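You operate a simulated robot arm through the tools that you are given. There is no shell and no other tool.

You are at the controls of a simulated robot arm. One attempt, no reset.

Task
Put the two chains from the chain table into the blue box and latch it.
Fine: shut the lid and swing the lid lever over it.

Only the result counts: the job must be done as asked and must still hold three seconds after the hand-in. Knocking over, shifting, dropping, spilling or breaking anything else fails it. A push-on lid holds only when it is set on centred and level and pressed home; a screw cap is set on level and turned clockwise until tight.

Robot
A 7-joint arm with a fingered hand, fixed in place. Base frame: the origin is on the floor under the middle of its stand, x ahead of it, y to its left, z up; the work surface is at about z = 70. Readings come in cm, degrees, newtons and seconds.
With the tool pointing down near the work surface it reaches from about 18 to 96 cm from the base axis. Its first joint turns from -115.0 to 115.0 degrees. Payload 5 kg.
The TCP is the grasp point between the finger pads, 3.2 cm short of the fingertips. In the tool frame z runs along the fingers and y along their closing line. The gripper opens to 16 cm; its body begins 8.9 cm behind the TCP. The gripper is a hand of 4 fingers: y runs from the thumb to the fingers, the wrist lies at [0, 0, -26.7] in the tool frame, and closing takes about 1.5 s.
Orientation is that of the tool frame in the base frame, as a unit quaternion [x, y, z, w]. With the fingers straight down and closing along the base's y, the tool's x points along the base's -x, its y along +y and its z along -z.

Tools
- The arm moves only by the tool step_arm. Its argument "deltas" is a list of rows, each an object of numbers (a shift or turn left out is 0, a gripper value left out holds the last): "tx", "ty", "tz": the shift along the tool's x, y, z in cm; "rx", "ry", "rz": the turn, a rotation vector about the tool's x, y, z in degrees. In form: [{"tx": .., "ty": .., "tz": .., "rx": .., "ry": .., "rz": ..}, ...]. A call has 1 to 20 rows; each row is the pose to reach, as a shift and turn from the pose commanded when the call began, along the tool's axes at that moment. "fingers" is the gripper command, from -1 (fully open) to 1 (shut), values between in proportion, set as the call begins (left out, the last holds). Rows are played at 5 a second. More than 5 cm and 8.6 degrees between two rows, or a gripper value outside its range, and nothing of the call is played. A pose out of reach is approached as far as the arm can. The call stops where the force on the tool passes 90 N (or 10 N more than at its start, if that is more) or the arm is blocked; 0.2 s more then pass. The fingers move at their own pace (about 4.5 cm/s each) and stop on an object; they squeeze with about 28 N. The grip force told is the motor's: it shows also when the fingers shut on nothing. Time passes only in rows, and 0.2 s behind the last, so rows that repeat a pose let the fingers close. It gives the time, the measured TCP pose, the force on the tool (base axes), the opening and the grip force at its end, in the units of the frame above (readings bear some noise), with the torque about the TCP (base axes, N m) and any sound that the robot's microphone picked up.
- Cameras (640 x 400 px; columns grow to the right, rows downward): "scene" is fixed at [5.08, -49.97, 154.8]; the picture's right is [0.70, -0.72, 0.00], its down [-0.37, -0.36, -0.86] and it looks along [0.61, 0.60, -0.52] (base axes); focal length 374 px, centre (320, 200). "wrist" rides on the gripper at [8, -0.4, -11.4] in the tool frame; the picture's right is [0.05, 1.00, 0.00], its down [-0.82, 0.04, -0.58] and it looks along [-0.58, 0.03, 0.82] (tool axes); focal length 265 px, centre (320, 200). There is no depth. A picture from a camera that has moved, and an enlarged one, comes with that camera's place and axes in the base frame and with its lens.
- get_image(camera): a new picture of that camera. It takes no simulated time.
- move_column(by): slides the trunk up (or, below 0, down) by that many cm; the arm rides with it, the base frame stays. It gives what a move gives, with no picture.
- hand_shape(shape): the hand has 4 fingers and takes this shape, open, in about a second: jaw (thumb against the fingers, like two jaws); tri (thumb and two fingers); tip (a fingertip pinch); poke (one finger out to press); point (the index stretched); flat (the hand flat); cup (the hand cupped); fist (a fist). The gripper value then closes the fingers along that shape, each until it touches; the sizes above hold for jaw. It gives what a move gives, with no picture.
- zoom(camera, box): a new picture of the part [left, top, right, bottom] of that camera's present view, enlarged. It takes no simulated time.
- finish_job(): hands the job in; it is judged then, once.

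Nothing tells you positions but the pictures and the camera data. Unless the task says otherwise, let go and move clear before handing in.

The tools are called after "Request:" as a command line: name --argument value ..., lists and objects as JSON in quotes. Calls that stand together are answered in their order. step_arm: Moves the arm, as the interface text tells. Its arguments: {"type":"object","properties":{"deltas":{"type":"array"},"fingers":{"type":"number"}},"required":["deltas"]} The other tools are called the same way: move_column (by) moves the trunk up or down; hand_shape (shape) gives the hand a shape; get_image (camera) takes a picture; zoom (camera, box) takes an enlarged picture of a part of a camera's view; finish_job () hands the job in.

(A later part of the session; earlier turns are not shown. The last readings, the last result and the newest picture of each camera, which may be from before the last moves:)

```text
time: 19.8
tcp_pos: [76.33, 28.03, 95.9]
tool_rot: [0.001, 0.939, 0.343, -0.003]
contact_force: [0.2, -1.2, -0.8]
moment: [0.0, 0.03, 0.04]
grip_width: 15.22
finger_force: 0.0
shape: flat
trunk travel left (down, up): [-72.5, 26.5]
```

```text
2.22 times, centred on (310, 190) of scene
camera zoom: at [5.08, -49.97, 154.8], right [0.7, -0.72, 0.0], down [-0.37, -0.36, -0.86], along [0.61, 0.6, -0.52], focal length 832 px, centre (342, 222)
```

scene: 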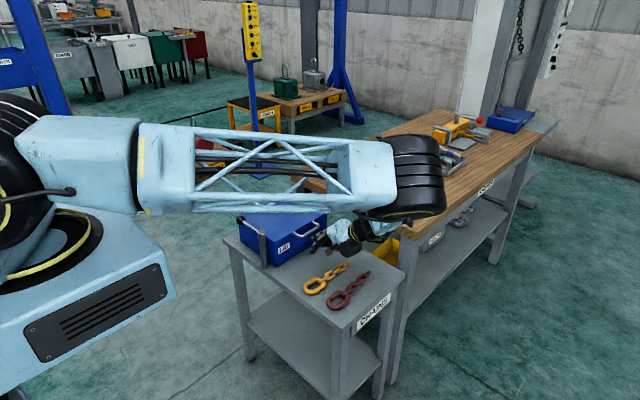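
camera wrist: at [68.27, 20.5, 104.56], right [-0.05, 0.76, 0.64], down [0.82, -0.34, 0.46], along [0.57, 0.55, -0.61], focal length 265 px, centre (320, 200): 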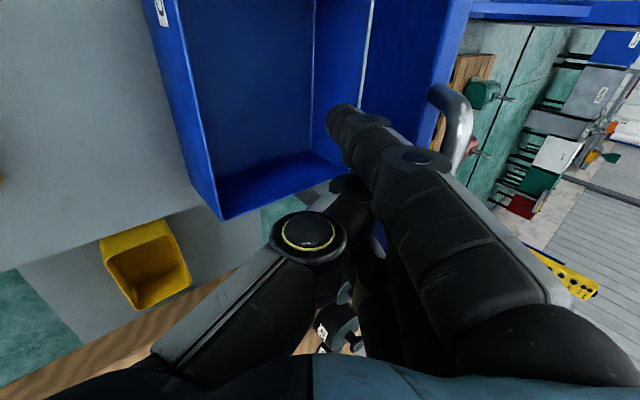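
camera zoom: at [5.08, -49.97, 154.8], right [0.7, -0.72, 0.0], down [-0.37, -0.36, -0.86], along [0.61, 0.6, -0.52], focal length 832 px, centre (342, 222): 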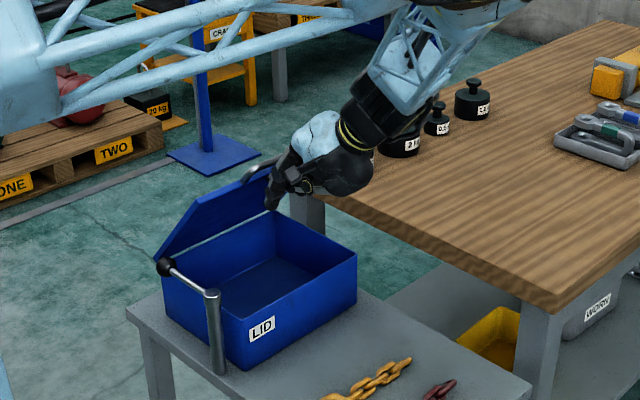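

The lid is at about 50° and following nicely. I'll continue to about 80°.

Request:
step_arm --deltas '[{"ty": 2.14, "tz": -0.19, "rx": 3}, {"ty": 4.29, "tz": -0.29, "rx": 7}, {"ty": 6.44, "tz": -0.2, "rx": 11}, {"ty": 8.55, "tz": 0.08, "rx": 15}, {"ty": 10.64, "tz": 0.53, "rx": 19}, {"ty": 12.67, "tz": 1.17, "rx": 23}]'

Request:
get_image --camera "wrist"

Request:
zoom --camera "scene" --box '[220, 100, 400, 280]'

```text
time: 21.2
tcp_pos: [76.26, 38.62, 103.31]
tool_rot: [0.001, 0.989, 0.148, -0.003]
contact_force: [-0.4, 0.1, -0.2]
moment: [-0.03, 0.0, 0.0]
grip_width: 15.23
finger_force: 0.0
shape: flat
trunk travel left (down, up): [-72.5, 26.5]
```

```text
taken
camera wrist: at [68.25, 34.86, 114.15], right [-0.05, 0.95, 0.29], down [0.82, -0.13, 0.56], along [0.57, 0.27, -0.78], focal length 265 px, centre (320, 200)
```

wrist: 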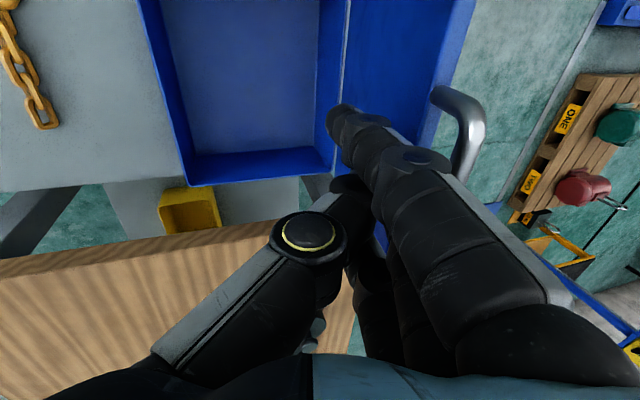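

```text
2.22 times, centred on (310, 190) of scene
camera zoom: at [5.08, -49.97, 154.8], right [0.7, -0.72, 0.0], down [-0.37, -0.36, -0.86], along [0.61, 0.6, -0.52], focal length 832 px, centre (342, 222)
```

zoom: 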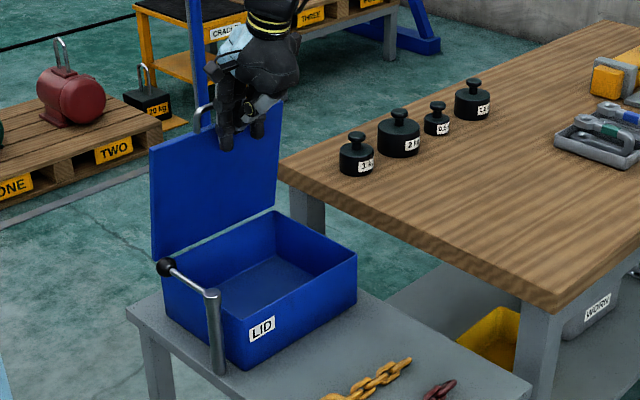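

The lid is at about 80–85°. I'll push on gently past vertical and watch for the hinge stop.

Request:
step_arm --deltas '[{"ty": 2.13, "tz": -0.12, "rx": 5}, {"ty": 4.26, "tz": -0.06, "rx": 10}]'

Request:
get_image --camera "wrist"

Request:
zoom --camera "scene" --box '[220, 100, 400, 280]'

```text
time: 21.8
tcp_pos: [76.38, 42.53, 104.43]
tool_rot: [0.0, 0.998, 0.062, -0.002]
contact_force: [-0.2, 0.4, 0.1]
moment: [-0.03, 0.01, 0.02]
grip_width: 15.24
finger_force: 0.0
shape: flat
trunk travel left (down, up): [-72.5, 26.5]
```

```text
taken
camera wrist: at [68.45, 40.86, 115.9], right [-0.05, 0.99, 0.12], down [0.82, -0.03, 0.57], along [0.57, 0.13, -0.81], focal length 265 px, centre (320, 200)
```

wrist: 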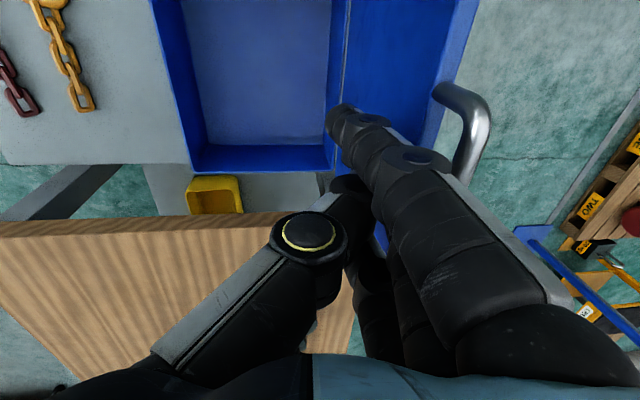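

```text
2.22 times, centred on (310, 190) of scene
camera zoom: at [5.08, -49.97, 154.8], right [0.7, -0.72, 0.0], down [-0.37, -0.36, -0.86], along [0.61, 0.6, -0.52], focal length 832 px, centre (342, 222)
```

zoom: 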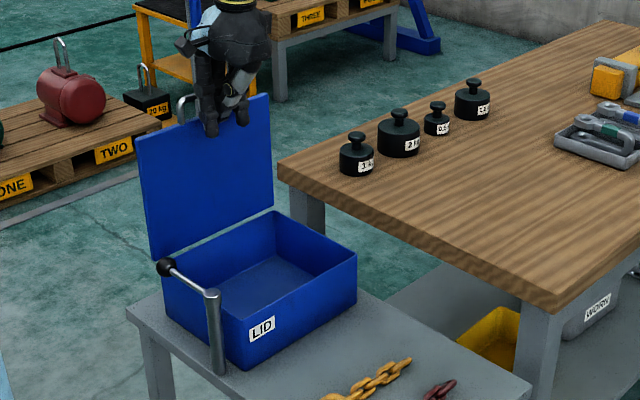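

It's still following with no resistance. I'll push a bit more, to about 100°.

Request:
step_arm --deltas '[{"ty": 1.1, "tz": -0.06, "rx": 2.5}, {"ty": 2.13, "tz": -0.12, "rx": 5}, {"ty": 3.1, "tz": 0.1, "rx": 6}, {"ty": 4.18, "tz": 0.25, "rx": 7}]'

Request:
get_image --camera "wrist"

Request:
zoom --camera "scene" --box '[220, 100, 400, 280]'

```text
time: 22.8
tcp_pos: [76.37, 46.84, 104.86]
tool_rot: [0.0, 1.0, 0.001, -0.003]
contact_force: [-0.5, 0.4, -0.6]
moment: [-0.06, 0.0, 0.0]
grip_width: 15.21
finger_force: 0.1
shape: flat
trunk travel left (down, up): [-72.5, 26.5]
```

```text
taken
camera wrist: at [68.4, 46.43, 116.33], right [-0.05, 1.0, 0.0], down [0.82, 0.04, 0.57], along [0.57, 0.03, -0.82], focal length 265 px, centre (320, 200)
```

wrist: 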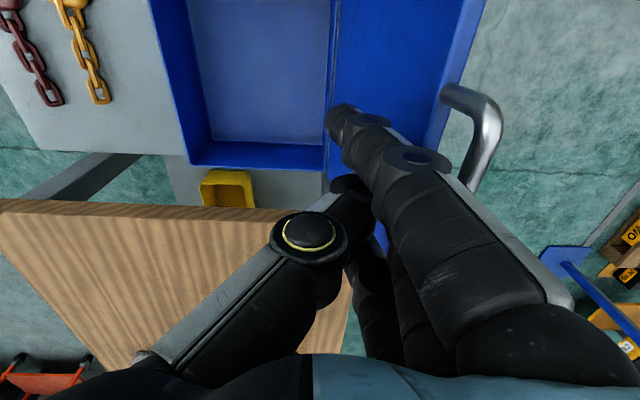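

```text
2.22 times, centred on (310, 190) of scene
camera zoom: at [5.08, -49.97, 154.8], right [0.7, -0.72, 0.0], down [-0.37, -0.36, -0.86], along [0.61, 0.6, -0.52], focal length 832 px, centre (342, 222)
```

zoom: 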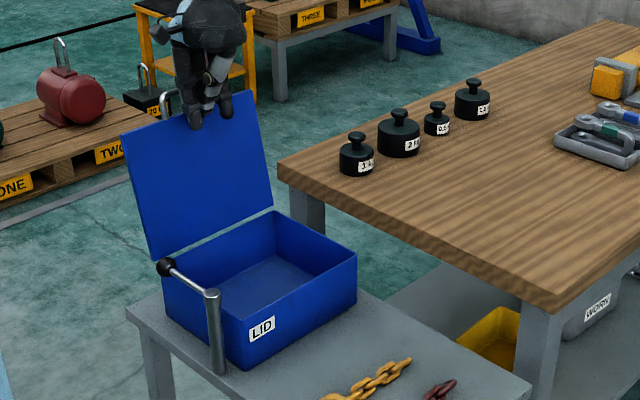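

The lid now leans back past vertical. I'll withdraw the hand toward −y and check that it stays open.

Request:
step_arm --deltas '[{"ty": -1.5}, {"ty": -3}, {"ty": -5}, {"ty": -7, "tz": -1}]'

Request:
zoom --camera "scene" --box '[220, 100, 400, 280]'

Request:
get_image --camera "wrist"

```text
time: 23.8
tcp_pos: [76.33, 39.78, 105.95]
tool_rot: [-0.001, 1.0, 0.002, -0.003]
contact_force: [-0.8, 0.6, -0.4]
moment: [-0.04, -0.01, -0.01]
grip_width: 15.23
finger_force: 0.1
shape: flat
trunk travel left (down, up): [-72.5, 26.5]
```

```text
2.22 times, centred on (310, 190) of scene
camera zoom: at [5.08, -49.97, 154.8], right [0.7, -0.72, 0.0], down [-0.37, -0.36, -0.86], along [0.61, 0.6, -0.52], focal length 832 px, centre (342, 222)
```

zoom: 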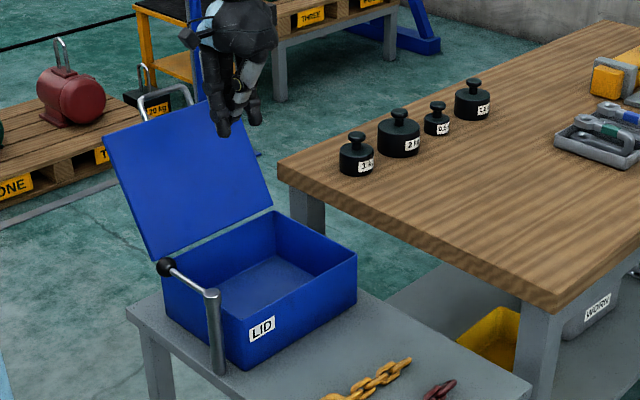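

```text
taken
camera wrist: at [68.27, 39.32, 117.44], right [-0.05, 1.0, 0.0], down [0.82, 0.04, 0.57], along [0.57, 0.03, -0.82], focal length 265 px, centre (320, 200)
```

wrist: 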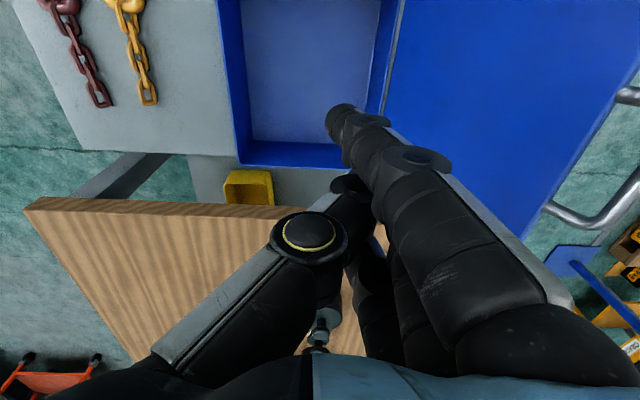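

The lid stays open, leaning well back. Next come the chains: I'll move over the chain area, set the jaw shape and look closely.

Request:
step_arm --deltas '[{"ty": -4.6, "tz": 0}, {"ty": -9.2, "tz": 0}, {"ty": -13.8, "tz": 1}, {"ty": -18.4, "tz": 3}, {"ty": -23, "tz": 6, "tx": 0}, {"ty": -27.5, "tz": 8, "tx": 0}]'

Request:
hand_shape --shape "tri"

Request:
get_image --camera "wrist"

Request:
zoom --camera "scene" --box '[280, 240, 400, 330]'

```text
refused: row 4 steps farther than a row can; nothing moved
```

```text
time: 24.7
tcp_pos: [76.34, 39.86, 105.93]
tool_rot: [0.0, 1.0, 0.001, -0.002]
contact_force: [-0.2, -0.7, 0.5]
moment: [0.04, 0.0, 0.03]
grip_width: 16.0
finger_force: 0.0
shape: tri
trunk travel left (down, up): [-72.5, 26.5]
```

```text
taken
camera wrist: at [68.32, 39.4, 117.36], right [-0.05, 1.0, 0.0], down [0.82, 0.04, 0.57], along [0.57, 0.03, -0.82], focal length 265 px, centre (320, 200)
```

wrist: 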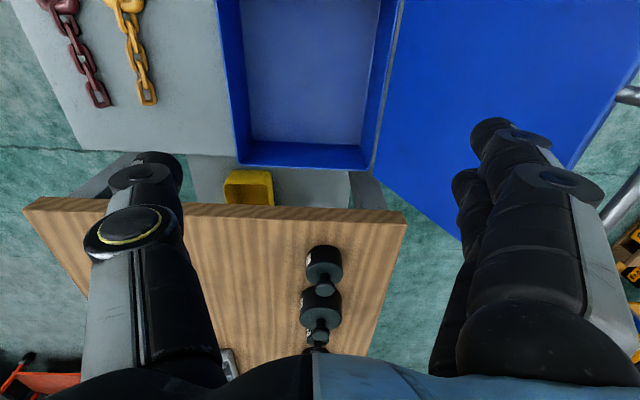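

```text
4.44 times, centred on (340, 285) of scene
camera zoom: at [5.08, -49.97, 154.8], right [0.7, -0.72, 0.0], down [-0.37, -0.36, -0.86], along [0.61, 0.6, -0.52], focal length 1664 px, centre (231, -178)
```

zoom: 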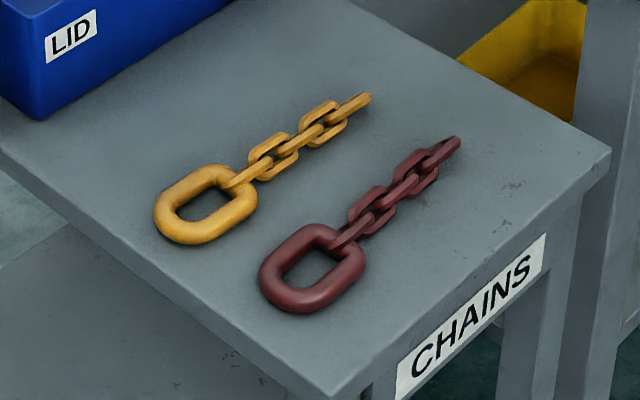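

That row was slightly too long and was refused, though the hand changed shape without touching anything. I'll use shorter steps to move over the chains.

Request:
step_arm --deltas '[{"ty": -4.2}, {"ty": -8.4}, {"ty": -12.6, "tz": 1}, {"ty": -16.8, "tz": 3}, {"ty": -21, "tz": 5}, {"ty": -25, "tz": 7.5}, {"ty": -28, "tz": 10}]'

Request:
get_image --camera "wrist"

Request:
get_image --camera "scene"

```text
time: 26.3
tcp_pos: [76.28, 11.79, 95.82]
tool_rot: [0.0, 1.0, 0.002, -0.004]
contact_force: [0.2, -0.9, 0.6]
moment: [-0.01, 0.01, 0.02]
grip_width: 15.99
finger_force: 0.1
shape: tri
trunk travel left (down, up): [-72.5, 26.5]
```

```text
taken
camera wrist: at [68.35, 11.33, 107.28], right [-0.05, 1.0, 0.0], down [0.82, 0.04, 0.57], along [0.57, 0.03, -0.82], focal length 265 px, centre (320, 200)
```

wrist: 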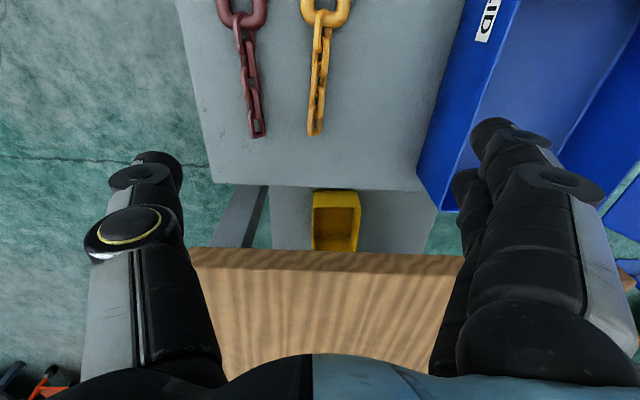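

```text
taken
```

scene: 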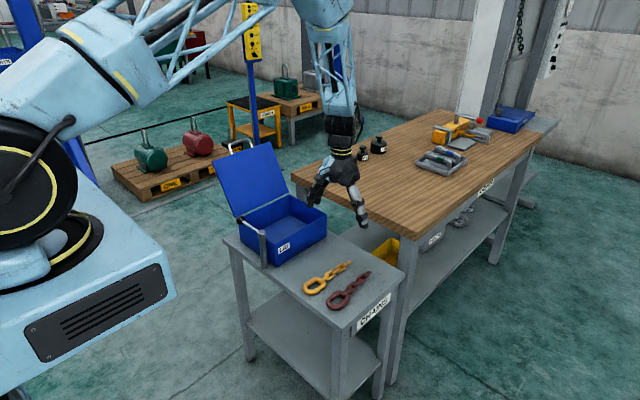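

The lid stays open. I'll zoom in on the orange chain.

Request:
zoom --camera "wrist" --box '[200, 0, 400, 150]'

Request:
zoom --camera "scene" --box '[295, 255, 375, 315]'

```text
2.67 times, centred on (300, 75) of wrist
camera zoom: at [68.35, 11.33, 107.28], right [-0.05, 1.0, 0.0], down [0.82, 0.04, 0.57], along [0.57, 0.03, -0.82], focal length 708 px, centre (373, 533)
```

zoom: 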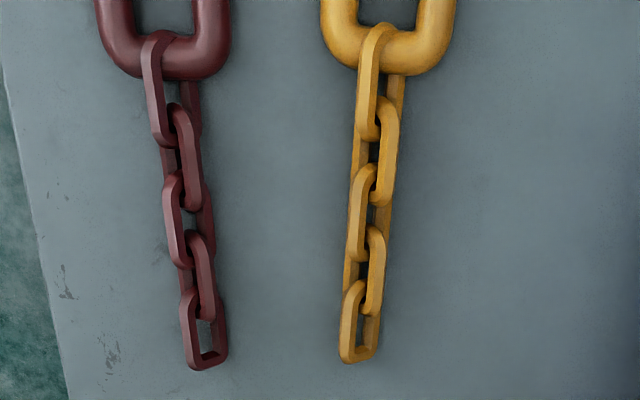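

```text
6.67 times, centred on (335, 285) of scene
camera zoom: at [5.08, -49.97, 154.8], right [0.7, -0.72, 0.0], down [-0.37, -0.36, -0.86], along [0.61, 0.6, -0.52], focal length 2496 px, centre (220, -367)
```

zoom: 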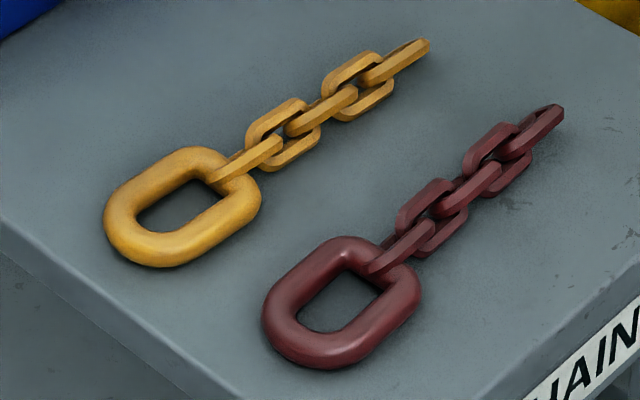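

Both chains are rows of tilted links with a big ring on the robot side. I'll grasp the orange chain across its first links, near the centre of mass at about x≈72, y≈11.8. First I'll descend part way with the fingers half-closed.

Request:
step_arm --deltas '[{"tx": 0.6, "tz": 4}, {"tx": 1.2, "tz": 8}, {"tx": 1.8, "tz": 12}, {"tx": 2.4, "tz": 16}, {"tx": 2.4, "tz": 18}, {"tx": 2.4, "tz": 18}]' --fingers 0.37

Request:
get_image --camera "wrist"

Request:
zoom --camera "scene" --box '[280, 210, 400, 310]'

```text
time: 27.7
tcp_pos: [73.69, 12.11, 77.85]
tool_rot: [0.0, 1.0, 0.002, -0.002]
contact_force: [-0.3, -0.2, 0.3]
moment: [0.02, 0.01, 0.02]
grip_width: 5.1
finger_force: 0.1
shape: tri
trunk travel left (down, up): [-72.5, 26.5]
```

```text
taken
camera wrist: at [65.76, 11.72, 89.31], right [-0.05, 1.0, 0.0], down [0.82, 0.04, 0.57], along [0.57, 0.03, -0.82], focal length 265 px, centre (320, 200)
```

wrist: 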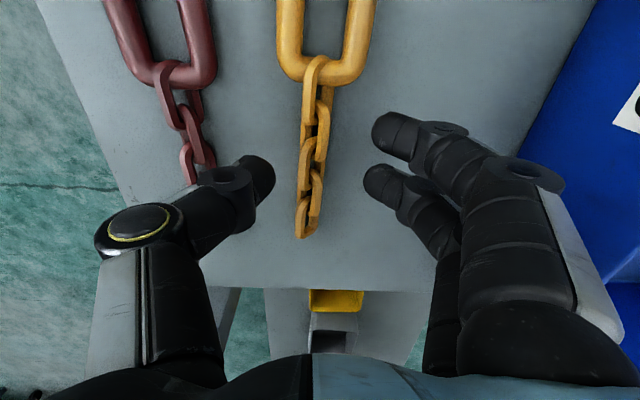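

```text
4.00 times, centred on (340, 260) of scene
camera zoom: at [5.08, -49.97, 154.8], right [0.7, -0.72, 0.0], down [-0.37, -0.36, -0.86], along [0.61, 0.6, -0.52], focal length 1498 px, centre (240, -40)
```

zoom: 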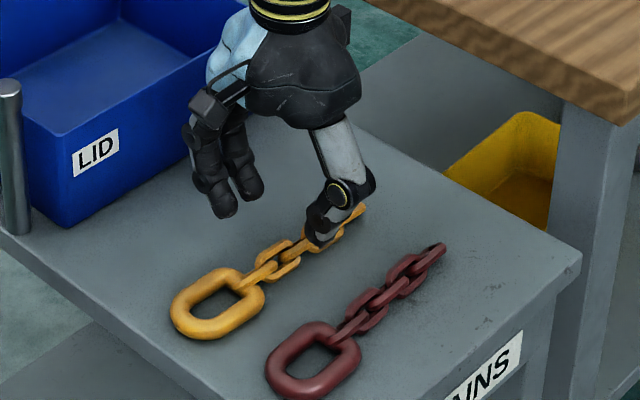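

The fingers straddle the orange chain just past its ring. I'll nudge 0.4 cm toward −y and lower further.

Request:
step_arm --deltas '[{"ty": -0.45, "tz": 1.5}, {"ty": -0.45, "tz": 3.2}]'

Request:
get_image --camera "wrist"

Request:
zoom --camera "scene" --box '[300, 220, 380, 290]'

```text
time: 28.3
tcp_pos: [73.67, 11.62, 74.69]
tool_rot: [0.001, 1.0, 0.002, -0.003]
contact_force: [0.7, -0.4, -0.2]
moment: [0.0, 0.0, 0.02]
grip_width: 5.09
finger_force: 0.0
shape: tri
trunk travel left (down, up): [-72.5, 26.5]
```

```text
taken
camera wrist: at [65.81, 11.23, 86.11], right [-0.05, 1.0, 0.0], down [0.82, 0.04, 0.57], along [0.57, 0.03, -0.82], focal length 265 px, centre (320, 200)
```

wrist: 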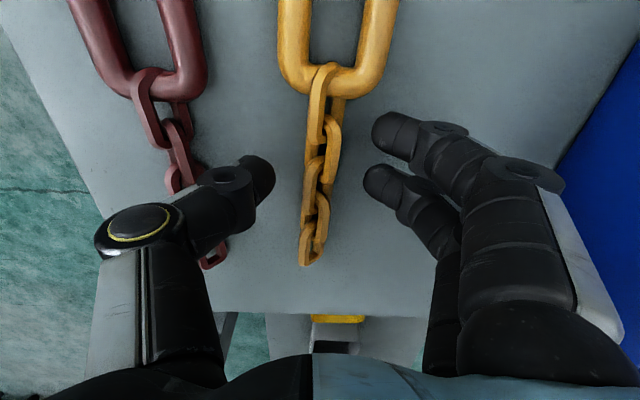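

```text
5.71 times, centred on (340, 255) of scene
camera zoom: at [5.08, -49.97, 154.8], right [0.7, -0.72, 0.0], down [-0.37, -0.36, -0.86], along [0.61, 0.6, -0.52], focal length 2140 px, centre (206, -114)
```

zoom: 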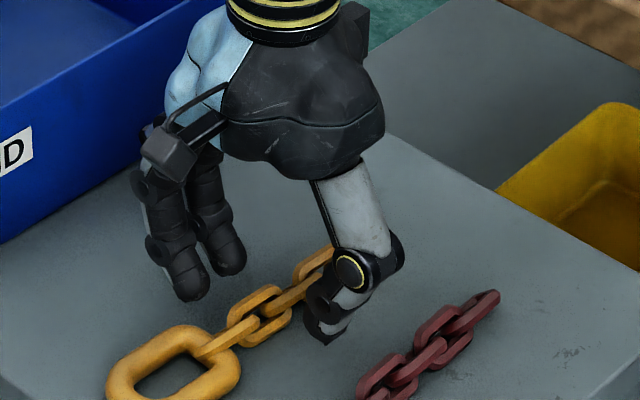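

Nearly there. I'll lower in small steps until the tips just about reach the table.

Request:
step_arm --deltas '[{"tz": 0.4}, {"tz": 0.8}]'

Request:
zoom --camera "scene" --box '[300, 220, 380, 290]'

Request:
get_image --camera "wrist"

```text
time: 28.9
tcp_pos: [73.76, 11.53, 73.8]
tool_rot: [0.0, 1.0, 0.002, -0.004]
contact_force: [0.2, -0.3, -0.3]
moment: [0.02, -0.03, 0.02]
grip_width: 5.11
finger_force: 0.1
shape: tri
trunk travel left (down, up): [-72.5, 26.5]
```

```text
5.71 times, centred on (340, 255) of scene
camera zoom: at [5.08, -49.97, 154.8], right [0.7, -0.72, 0.0], down [-0.37, -0.36, -0.86], along [0.61, 0.6, -0.52], focal length 2140 px, centre (206, -114)
```

zoom: 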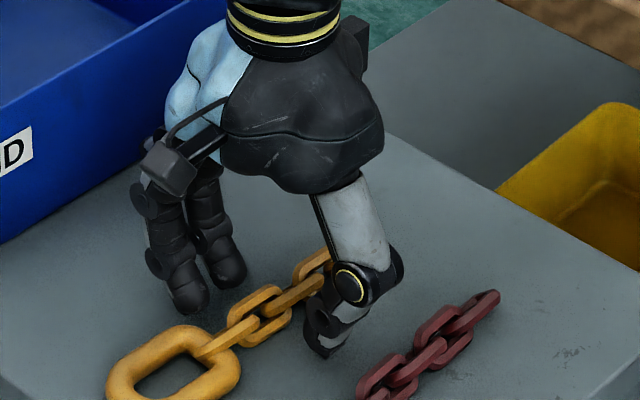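

```text
taken
camera wrist: at [65.71, 11.14, 85.29], right [-0.05, 1.0, 0.0], down [0.82, 0.04, 0.57], along [0.57, 0.03, -0.82], focal length 265 px, centre (320, 200)
```

wrist: 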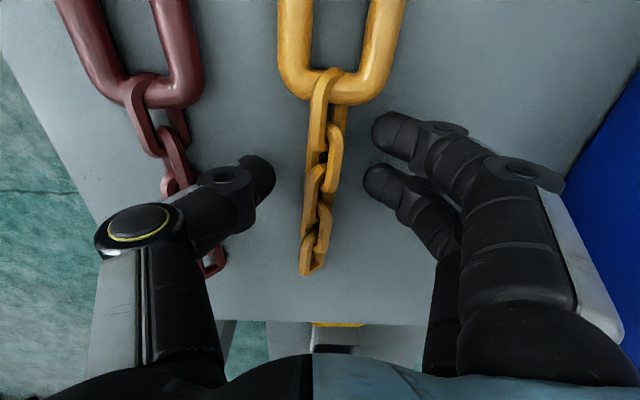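

Still free. A little lower.

Request:
step_arm --deltas '[{"tz": 0.4}, {"tz": 0.8}]'

Request:
get_image --camera "wrist"

Request:
zoom --camera "scene" --box '[300, 230, 370, 290]'

```text
time: 29.5
tcp_pos: [73.74, 11.59, 73.29]
tool_rot: [-0.002, 1.0, 0.002, -0.001]
contact_force: [-6.4, 0.8, 26.5]
moment: [-0.22, 0.29, -0.14]
grip_width: 5.33
finger_force: 2.8
shape: tri
trunk travel left (down, up): [-72.5, 26.5]
```

```text
taken
camera wrist: at [65.75, 11.12, 84.73], right [-0.05, 1.0, 0.0], down [0.82, 0.04, 0.57], along [0.57, 0.03, -0.82], focal length 265 px, centre (320, 200)
```

wrist: 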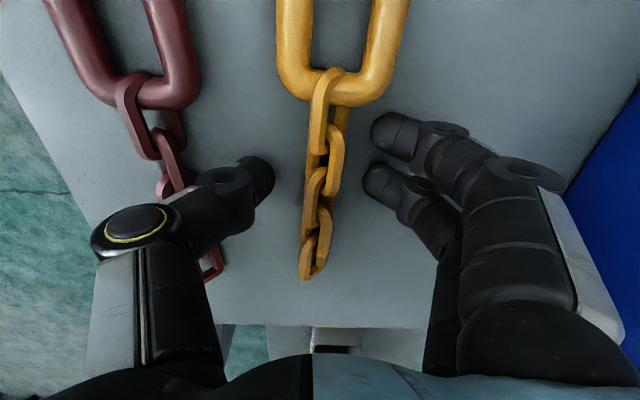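

```text
6.67 times, centred on (335, 260) of scene
camera zoom: at [5.08, -49.97, 154.8], right [0.7, -0.72, 0.0], down [-0.37, -0.36, -0.86], along [0.61, 0.6, -0.52], focal length 2496 px, centre (220, -200)
```

zoom: 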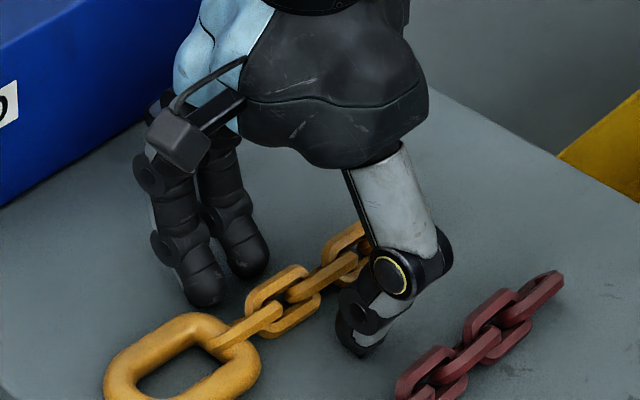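

The tips touched the table at TCP z≈73.3. I'll raise 0.6 cm and close on the chain.

Request:
step_arm --deltas '[{"tz": -0.6}]'

Request:
step_arm --deltas '[{"tz": 0}, {"tz": 0}, {"tz": 0}, {"tz": 0}, {"tz": 0}, {"tz": 0}]' --fingers 1.0

Request:
get_image --camera "wrist"

Request:
zoom --camera "scene" --box '[300, 230, 370, 290]'

```text
time: 29.9
tcp_pos: [73.71, 11.5, 73.41]
tool_rot: [-0.001, 1.0, 0.002, -0.002]
contact_force: [-0.2, 0.2, 2.5]
moment: [-0.03, -0.03, -0.02]
grip_width: 0.71
finger_force: 27.7
shape: tri
trunk travel left (down, up): [-72.5, 26.5]
```

```text
time: 31.3
tcp_pos: [73.7, 11.59, 73.7]
tool_rot: [-0.001, 1.0, 0.002, -0.002]
contact_force: [-1.7, 0.6, 1.9]
moment: [0.0, 0.02, -0.02]
grip_width: 0.73
finger_force: 27.8
shape: tri
trunk travel left (down, up): [-72.5, 26.5]
```

```text
taken
camera wrist: at [65.72, 11.1, 85.07], right [-0.05, 1.0, 0.0], down [0.82, 0.04, 0.57], along [0.57, 0.03, -0.82], focal length 265 px, centre (320, 200)
```

wrist: 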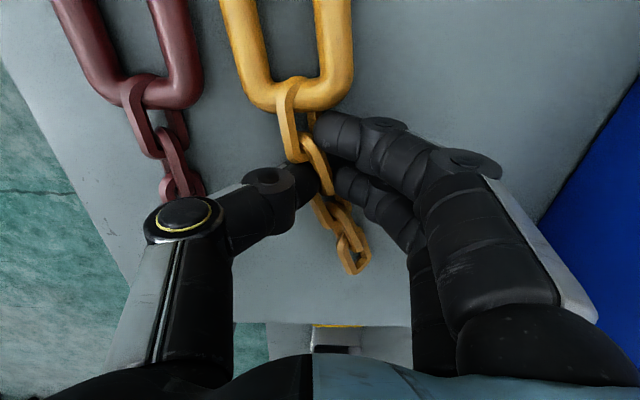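

```text
6.67 times, centred on (335, 260) of scene
camera zoom: at [5.08, -49.97, 154.8], right [0.7, -0.72, 0.0], down [-0.37, -0.36, -0.86], along [0.61, 0.6, -0.52], focal length 2496 px, centre (220, -200)
```

zoom: 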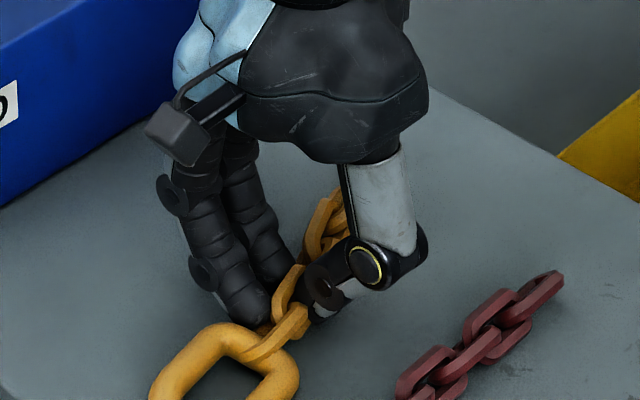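

The fingers have closed on the links with a 0.73 cm opening, and the chain bent as they did, so it is articulated. I'll lift slowly and check the hold.

Request:
step_arm --deltas '[{"tz": -0.7}, {"tz": -1.5}, {"tz": -2.5}, {"tz": -3.5}, {"tz": -5}]'

Request:
get_image --camera "wrist"

Request:
zoom --camera "scene" --box '[290, 210, 390, 300]'

```text
time: 32.5
tcp_pos: [73.75, 11.42, 78.64]
tool_rot: [0.0, 1.0, 0.002, -0.002]
contact_force: [0.0, 1.0, -2.1]
moment: [0.03, 0.01, -0.03]
grip_width: 0.51
finger_force: 28.4
shape: tri
trunk travel left (down, up): [-72.5, 26.5]
```

```text
taken
camera wrist: at [65.81, 11.06, 90.04], right [-0.05, 1.0, 0.0], down [0.82, 0.04, 0.57], along [0.57, 0.03, -0.82], focal length 265 px, centre (320, 200)
```

wrist: 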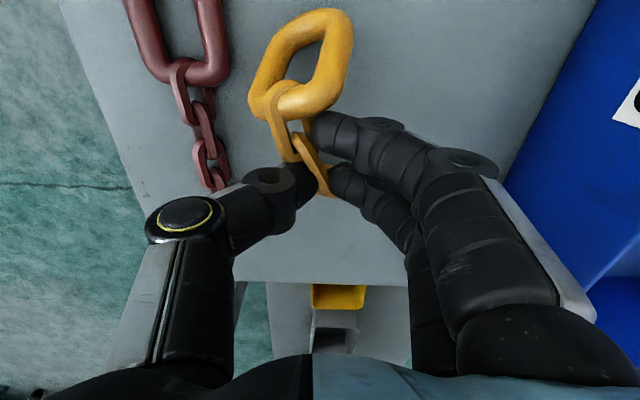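

```text
4.44 times, centred on (340, 255) of scene
camera zoom: at [5.08, -49.97, 154.8], right [0.7, -0.72, 0.0], down [-0.37, -0.36, -0.86], along [0.61, 0.6, -0.52], focal length 1664 px, centre (231, -44)
```

zoom: 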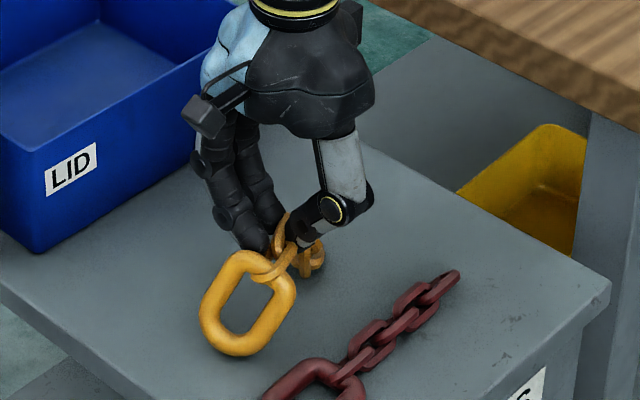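

The chain is held, with its ring and tail hanging free. I'll lift it high and carry it over the box.

Request:
step_arm --deltas '[{"tz": -4}, {"tz": -8}, {"tz": -12}, {"tz": -16}, {"tz": -18.5}, {"tz": -18.5, "ty": 3.5, "tx": -0.5}, {"tz": -18.5, "ty": 7.5, "tx": -1}, {"tz": -18.5, "ty": 11.5, "tx": -1.5}, {"tz": -18.5, "ty": 15.5, "tx": -2}, {"tz": -18.5, "ty": 19.5, "tx": -2.5}, {"tz": -18.5, "ty": 23.5, "tx": -3}, {"tz": -18.5, "ty": 26, "tx": -3}, {"tz": -18.5, "ty": 26, "tx": -3}, {"tz": -18.5, "ty": 26, "tx": -3}]'

Request:
get_image --camera "wrist"

Request:
zoom --camera "scene" --box '[220, 130, 360, 270]'

```text
time: 35.5
tcp_pos: [77.07, 37.28, 97.15]
tool_rot: [0.0, 1.0, 0.001, -0.003]
contact_force: [-0.4, -0.3, -3.5]
moment: [0.0, -0.07, -0.06]
grip_width: 0.36
finger_force: 28.0
shape: tri
trunk travel left (down, up): [-72.5, 26.5]
```

```text
taken
camera wrist: at [68.99, 36.96, 108.61], right [-0.05, 1.0, 0.0], down [0.82, 0.04, 0.57], along [0.57, 0.03, -0.82], focal length 265 px, centre (320, 200)
```

wrist: 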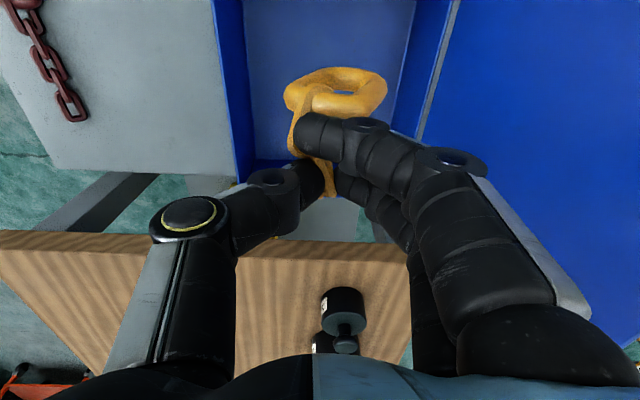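

```text
2.86 times, centred on (290, 200) of scene
camera zoom: at [5.08, -49.97, 154.8], right [0.7, -0.72, 0.0], down [-0.37, -0.36, -0.86], along [0.61, 0.6, -0.52], focal length 1070 px, centre (406, 200)
```

zoom: 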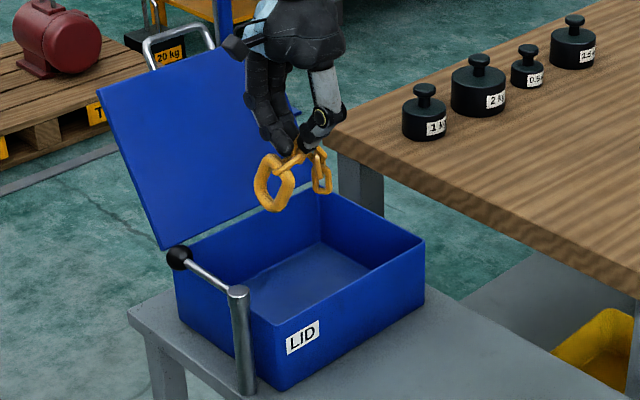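

The chain hangs about 10 cm below the hand. I'll shift to y≈40 and lower it into the box.

Request:
step_arm --deltas '[{"ty": 1.3, "tz": 2}, {"ty": 2.6, "tz": 5}, {"ty": 2.6, "tz": 8}, {"ty": 2.6, "tz": 11}, {"ty": 2.6, "tz": 13.5}, {"ty": 2.6, "tz": 15}]'

Request:
get_image --camera "wrist"

Request:
zoom --camera "scene" --box '[220, 130, 360, 270]'

```text
time: 36.9
tcp_pos: [76.94, 39.28, 82.95]
tool_rot: [0.001, 1.0, 0.003, 0.001]
contact_force: [-4.5, -52.6, 67.7]
moment: [4.98, -2.06, -1.09]
grip_width: 0.36
finger_force: 28.1
shape: tri
trunk travel left (down, up): [-72.5, 26.5]
```

```text
taken
camera wrist: at [68.83, 38.95, 94.49], right [-0.05, 1.0, 0.01], down [0.81, 0.04, 0.58], along [0.58, 0.03, -0.81], focal length 265 px, centre (320, 200)
```

wrist: 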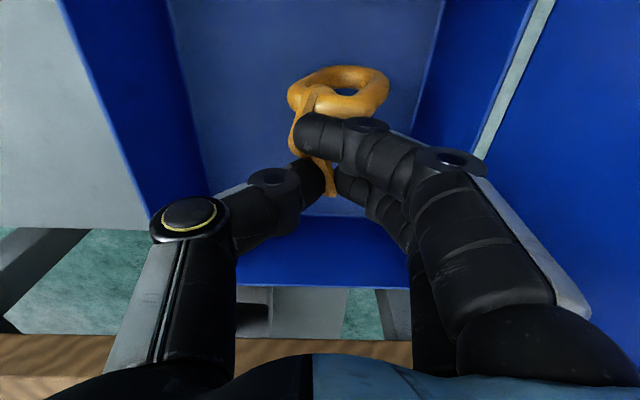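

```text
2.86 times, centred on (290, 200) of scene
camera zoom: at [5.08, -49.97, 154.8], right [0.7, -0.72, 0.0], down [-0.37, -0.36, -0.86], along [0.61, 0.6, -0.52], focal length 1070 px, centre (406, 200)
```

zoom: 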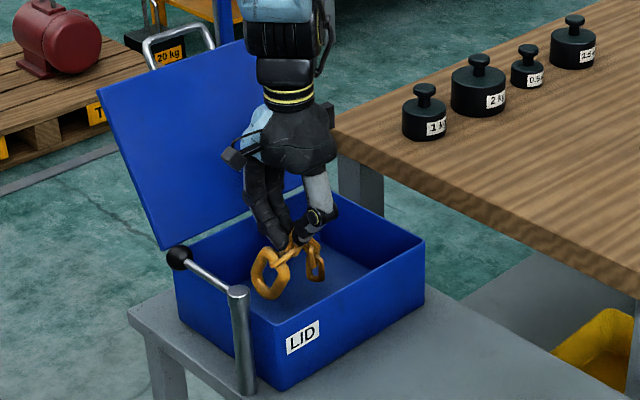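

A strong contact showed up: part of the hand is pressing on the rear rim or lid. I'll back up at once and shift toward −y.

Request:
step_arm --deltas '[{"ty": -0.7, "tz": -0.7}, {"ty": -1.8, "tz": -2}, {"ty": -3.5, "tz": -3}]'

Request:
get_image --camera "wrist"

Request:
zoom --camera "scene" --box '[220, 130, 360, 270]'

```text
time: 37.7
tcp_pos: [76.63, 36.76, 85.05]
tool_rot: [-0.002, 1.0, 0.003, -0.004]
contact_force: [1.1, -0.1, -3.5]
moment: [-0.03, -0.02, 0.03]
grip_width: 0.37
finger_force: 28.0
shape: tri
trunk travel left (down, up): [-72.5, 26.5]
```

```text
taken
camera wrist: at [68.61, 36.26, 96.45], right [-0.06, 1.0, 0.01], down [0.82, 0.04, 0.57], along [0.57, 0.04, -0.82], focal length 265 px, centre (320, 200)
```

wrist: 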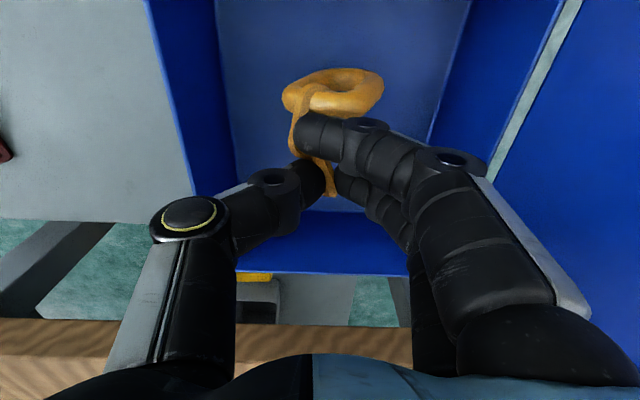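

```text
2.86 times, centred on (290, 200) of scene
camera zoom: at [5.08, -49.97, 154.8], right [0.7, -0.72, 0.0], down [-0.37, -0.36, -0.86], along [0.61, 0.6, -0.52], focal length 1070 px, centre (406, 200)
```

zoom: 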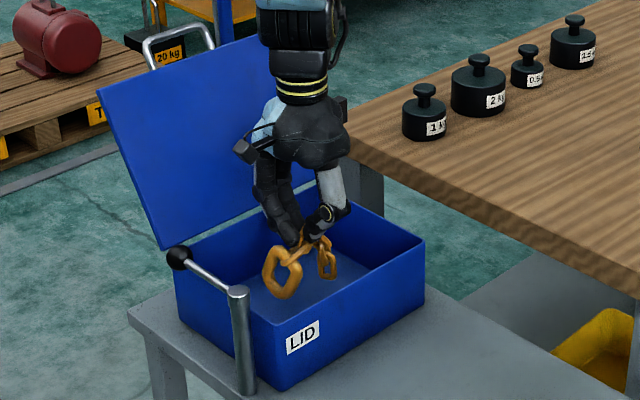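

The contact is gone and the box looks unmoved. I'll lower 2 cm here and check the force.

Request:
step_arm --deltas '[{"tz": 0.7}, {"tz": 1.4}, {"tz": 2.0}]'

Request:
zoom --camera "scene" --box '[240, 150, 340, 270]'

```text
time: 38.5
tcp_pos: [76.7, 36.46, 83.12]
tool_rot: [0.0, 1.0, 0.002, -0.003]
contact_force: [-0.3, -0.2, -3.5]
moment: [-0.04, -0.05, 0.02]
grip_width: 0.32
finger_force: 28.0
shape: tri
trunk travel left (down, up): [-72.5, 26.5]
```

```text
3.33 times, centred on (290, 210) of scene
camera zoom: at [5.08, -49.97, 154.8], right [0.7, -0.72, 0.0], down [-0.37, -0.36, -0.86], along [0.61, 0.6, -0.52], focal length 1248 px, centre (420, 167)
```

zoom: 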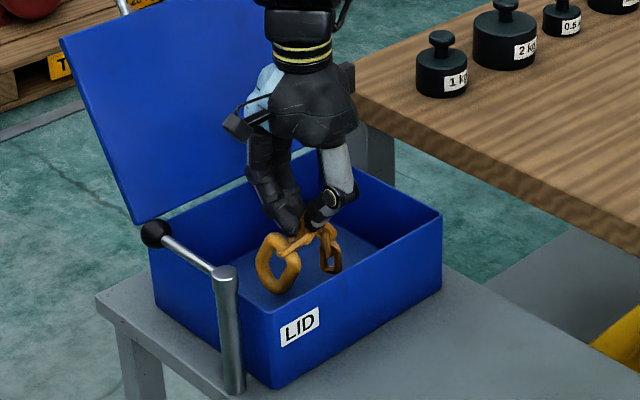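

It's clear. I'll lower another 1.5 cm and release with a modest opening.

Request:
step_arm --deltas '[{"tz": 0.8}, {"tz": 1.5}]'

Request:
step_arm --deltas '[{"tz": 0}, {"tz": 0}, {"tz": 0}, {"tz": 0}]' --fingers 0.55

Request:
get_image --camera "wrist"

Request:
zoom --camera "scene" --box '[240, 150, 340, 270]'

```text
time: 39.1
tcp_pos: [76.87, 36.48, 81.62]
tool_rot: [0.0, 1.0, 0.002, -0.003]
contact_force: [0.8, -0.4, -3.6]
moment: [0.01, -0.07, 0.0]
grip_width: 0.32
finger_force: 27.6
shape: tri
trunk travel left (down, up): [-72.5, 26.5]
```

```text
time: 40.1
tcp_pos: [76.82, 36.36, 81.8]
tool_rot: [0.0, 1.0, 0.002, -0.002]
contact_force: [-0.5, -8.9, 1.8]
moment: [0.07, -0.06, -0.29]
grip_width: 3.55
finger_force: 0.1
shape: tri
trunk travel left (down, up): [-72.5, 26.5]
```

```text
taken
camera wrist: at [68.82, 35.95, 93.18], right [-0.05, 1.0, 0.0], down [0.82, 0.04, 0.57], along [0.57, 0.03, -0.82], focal length 265 px, centre (320, 200)
```

wrist: 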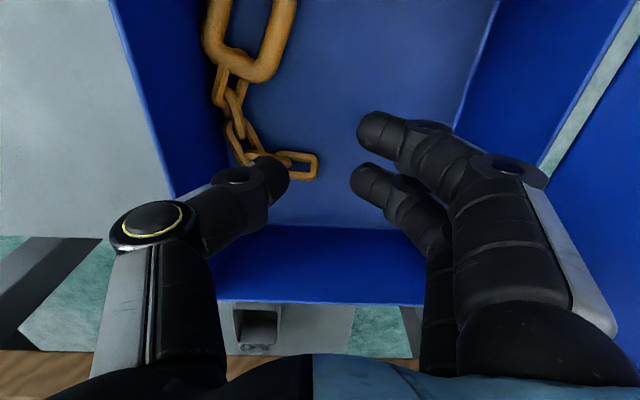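

```text
3.33 times, centred on (290, 210) of scene
camera zoom: at [5.08, -49.97, 154.8], right [0.7, -0.72, 0.0], down [-0.37, -0.36, -0.86], along [0.61, 0.6, -0.52], focal length 1248 px, centre (420, 167)
```

zoom: 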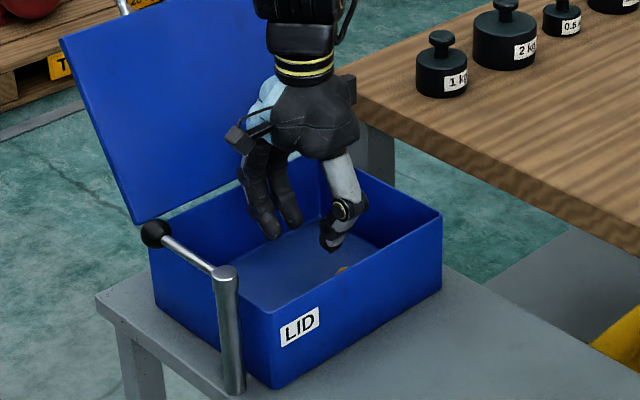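

The orange chain is in the box, near the front wall. I'll retreat straight up.

Request:
step_arm --deltas '[{"tz": -2}, {"tz": -5}, {"tz": -9}, {"tz": -13}, {"tz": -17}]'

Request:
get_image --camera "wrist"

Request:
zoom --camera "scene" --box '[220, 130, 400, 310]'

```text
time: 41.3
tcp_pos: [76.8, 36.51, 98.86]
tool_rot: [-0.001, 1.0, 0.002, -0.003]
contact_force: [-0.8, -0.4, -0.8]
moment: [0.04, -0.02, -0.01]
grip_width: 3.56
finger_force: 0.0
shape: tri
trunk travel left (down, up): [-72.5, 26.5]
```

```text
taken
camera wrist: at [68.76, 36.0, 110.28], right [-0.05, 1.0, 0.0], down [0.82, 0.04, 0.57], along [0.57, 0.03, -0.82], focal length 265 px, centre (320, 200)
```

wrist: 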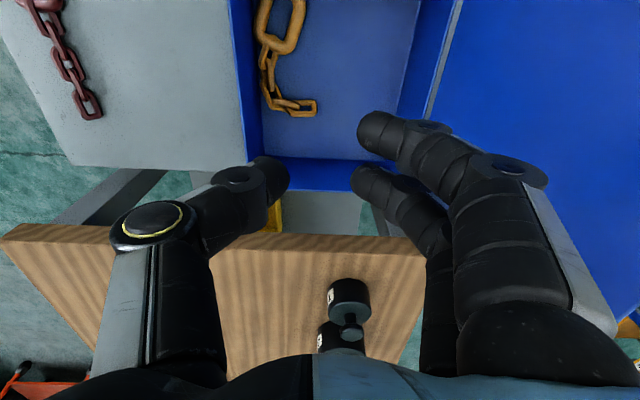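

```text
2.22 times, centred on (310, 220) of scene
camera zoom: at [5.08, -49.97, 154.8], right [0.7, -0.72, 0.0], down [-0.37, -0.36, -0.86], along [0.61, 0.6, -0.52], focal length 832 px, centre (342, 156)
```

zoom: 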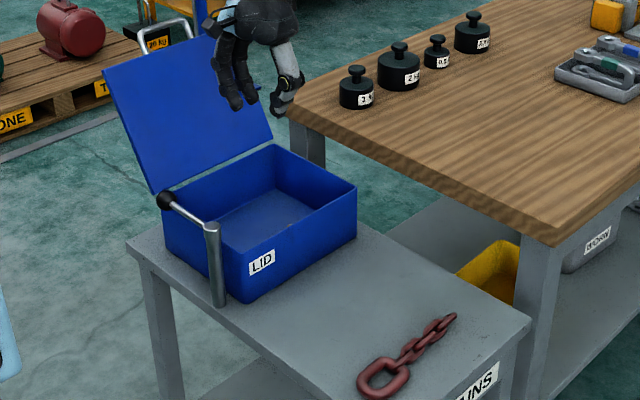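

The orange chain is inside. Next I'll fetch the red chain.

Request:
step_arm --deltas '[{"ty": -4.2}, {"ty": -8.4}, {"ty": -12.6}, {"ty": -16.8}, {"ty": -21, "tx": 0.5}, {"ty": -25.2, "tx": 1}, {"ty": -29.4, "tx": 2, "tz": 2}, {"ty": -33, "tx": 2.7, "tz": 5}, {"ty": -33.3, "tx": 2.7, "tz": 9}, {"ty": -33.3, "tx": 2.7, "tz": 13}, {"ty": -33.3, "tx": 2.7, "tz": 17}, {"ty": -33.3, "tx": 2.7, "tz": 20}]' --fingers 0.37

Request:
get_image --camera "wrist"

Request:
zoom --camera "scene" --box '[290, 220, 410, 320]'

```text
time: 43.9
tcp_pos: [74.13, 3.12, 78.54]
tool_rot: [0.0, 1.0, 0.002, -0.002]
contact_force: [0.1, -0.1, 0.4]
moment: [-0.02, 0.02, -0.01]
grip_width: 5.04
finger_force: 0.1
shape: tri
trunk travel left (down, up): [-72.5, 26.5]
```

```text
taken
camera wrist: at [66.1, 2.75, 90.01], right [-0.05, 1.0, 0.0], down [0.82, 0.04, 0.57], along [0.57, 0.03, -0.82], focal length 265 px, centre (320, 200)
```

wrist: 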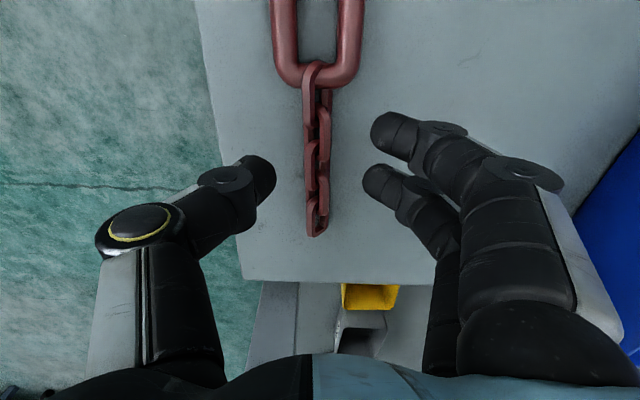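

```text
4.00 times, centred on (350, 270) of scene
camera zoom: at [5.08, -49.97, 154.8], right [0.7, -0.72, 0.0], down [-0.37, -0.36, -0.86], along [0.61, 0.6, -0.52], focal length 1498 px, centre (200, -80)
```

zoom: 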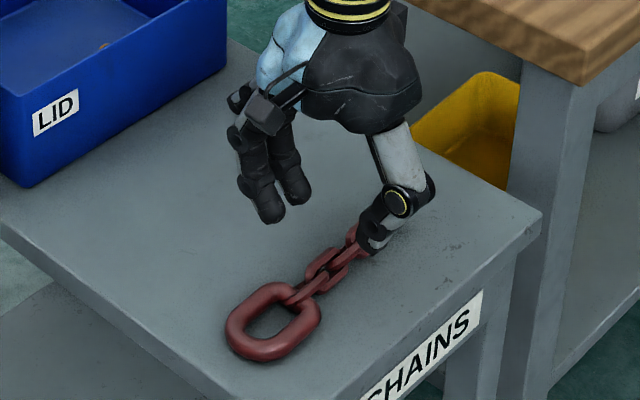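

The fingers straddle the red chain just past its ring. I'll shift slightly and lower to the same height as before.

Request:
step_arm --deltas '[{"ty": -0.25, "tz": 1.6}, {"ty": -0.25, "tz": 3.2}, {"ty": -0.25, "tz": 4.3}, {"ty": -0.25, "tz": 4.8}]'

Request:
get_image --camera "wrist"

Request:
zoom --camera "scene" --box '[310, 230, 400, 310]'

```text
time: 44.9
tcp_pos: [74.06, 2.96, 73.66]
tool_rot: [0.0, 1.0, 0.002, -0.004]
contact_force: [0.6, -0.4, 0.1]
moment: [-0.01, 0.02, -0.02]
grip_width: 5.0
finger_force: 0.1
shape: tri
trunk travel left (down, up): [-72.5, 26.5]
```

```text
taken
camera wrist: at [66.05, 2.62, 85.15], right [-0.05, 1.0, 0.0], down [0.82, 0.04, 0.57], along [0.57, 0.03, -0.82], focal length 265 px, centre (320, 200)
```

wrist: 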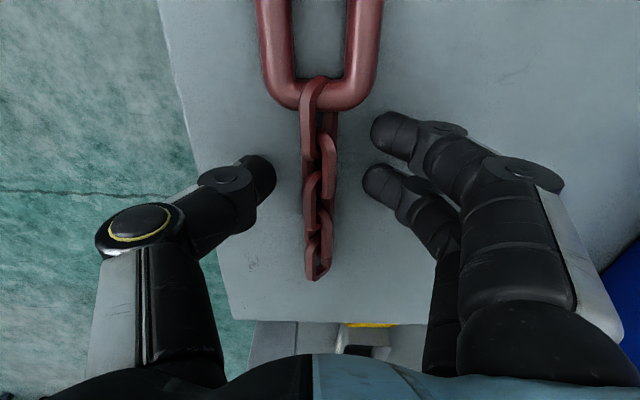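

```text
5.00 times, centred on (355, 270) of scene
camera zoom: at [5.08, -49.97, 154.8], right [0.7, -0.72, 0.0], down [-0.37, -0.36, -0.86], along [0.61, 0.6, -0.52], focal length 1872 px, centre (145, -150)
```

zoom: 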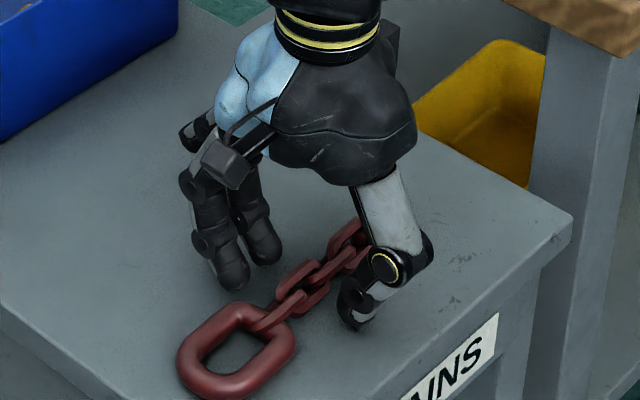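

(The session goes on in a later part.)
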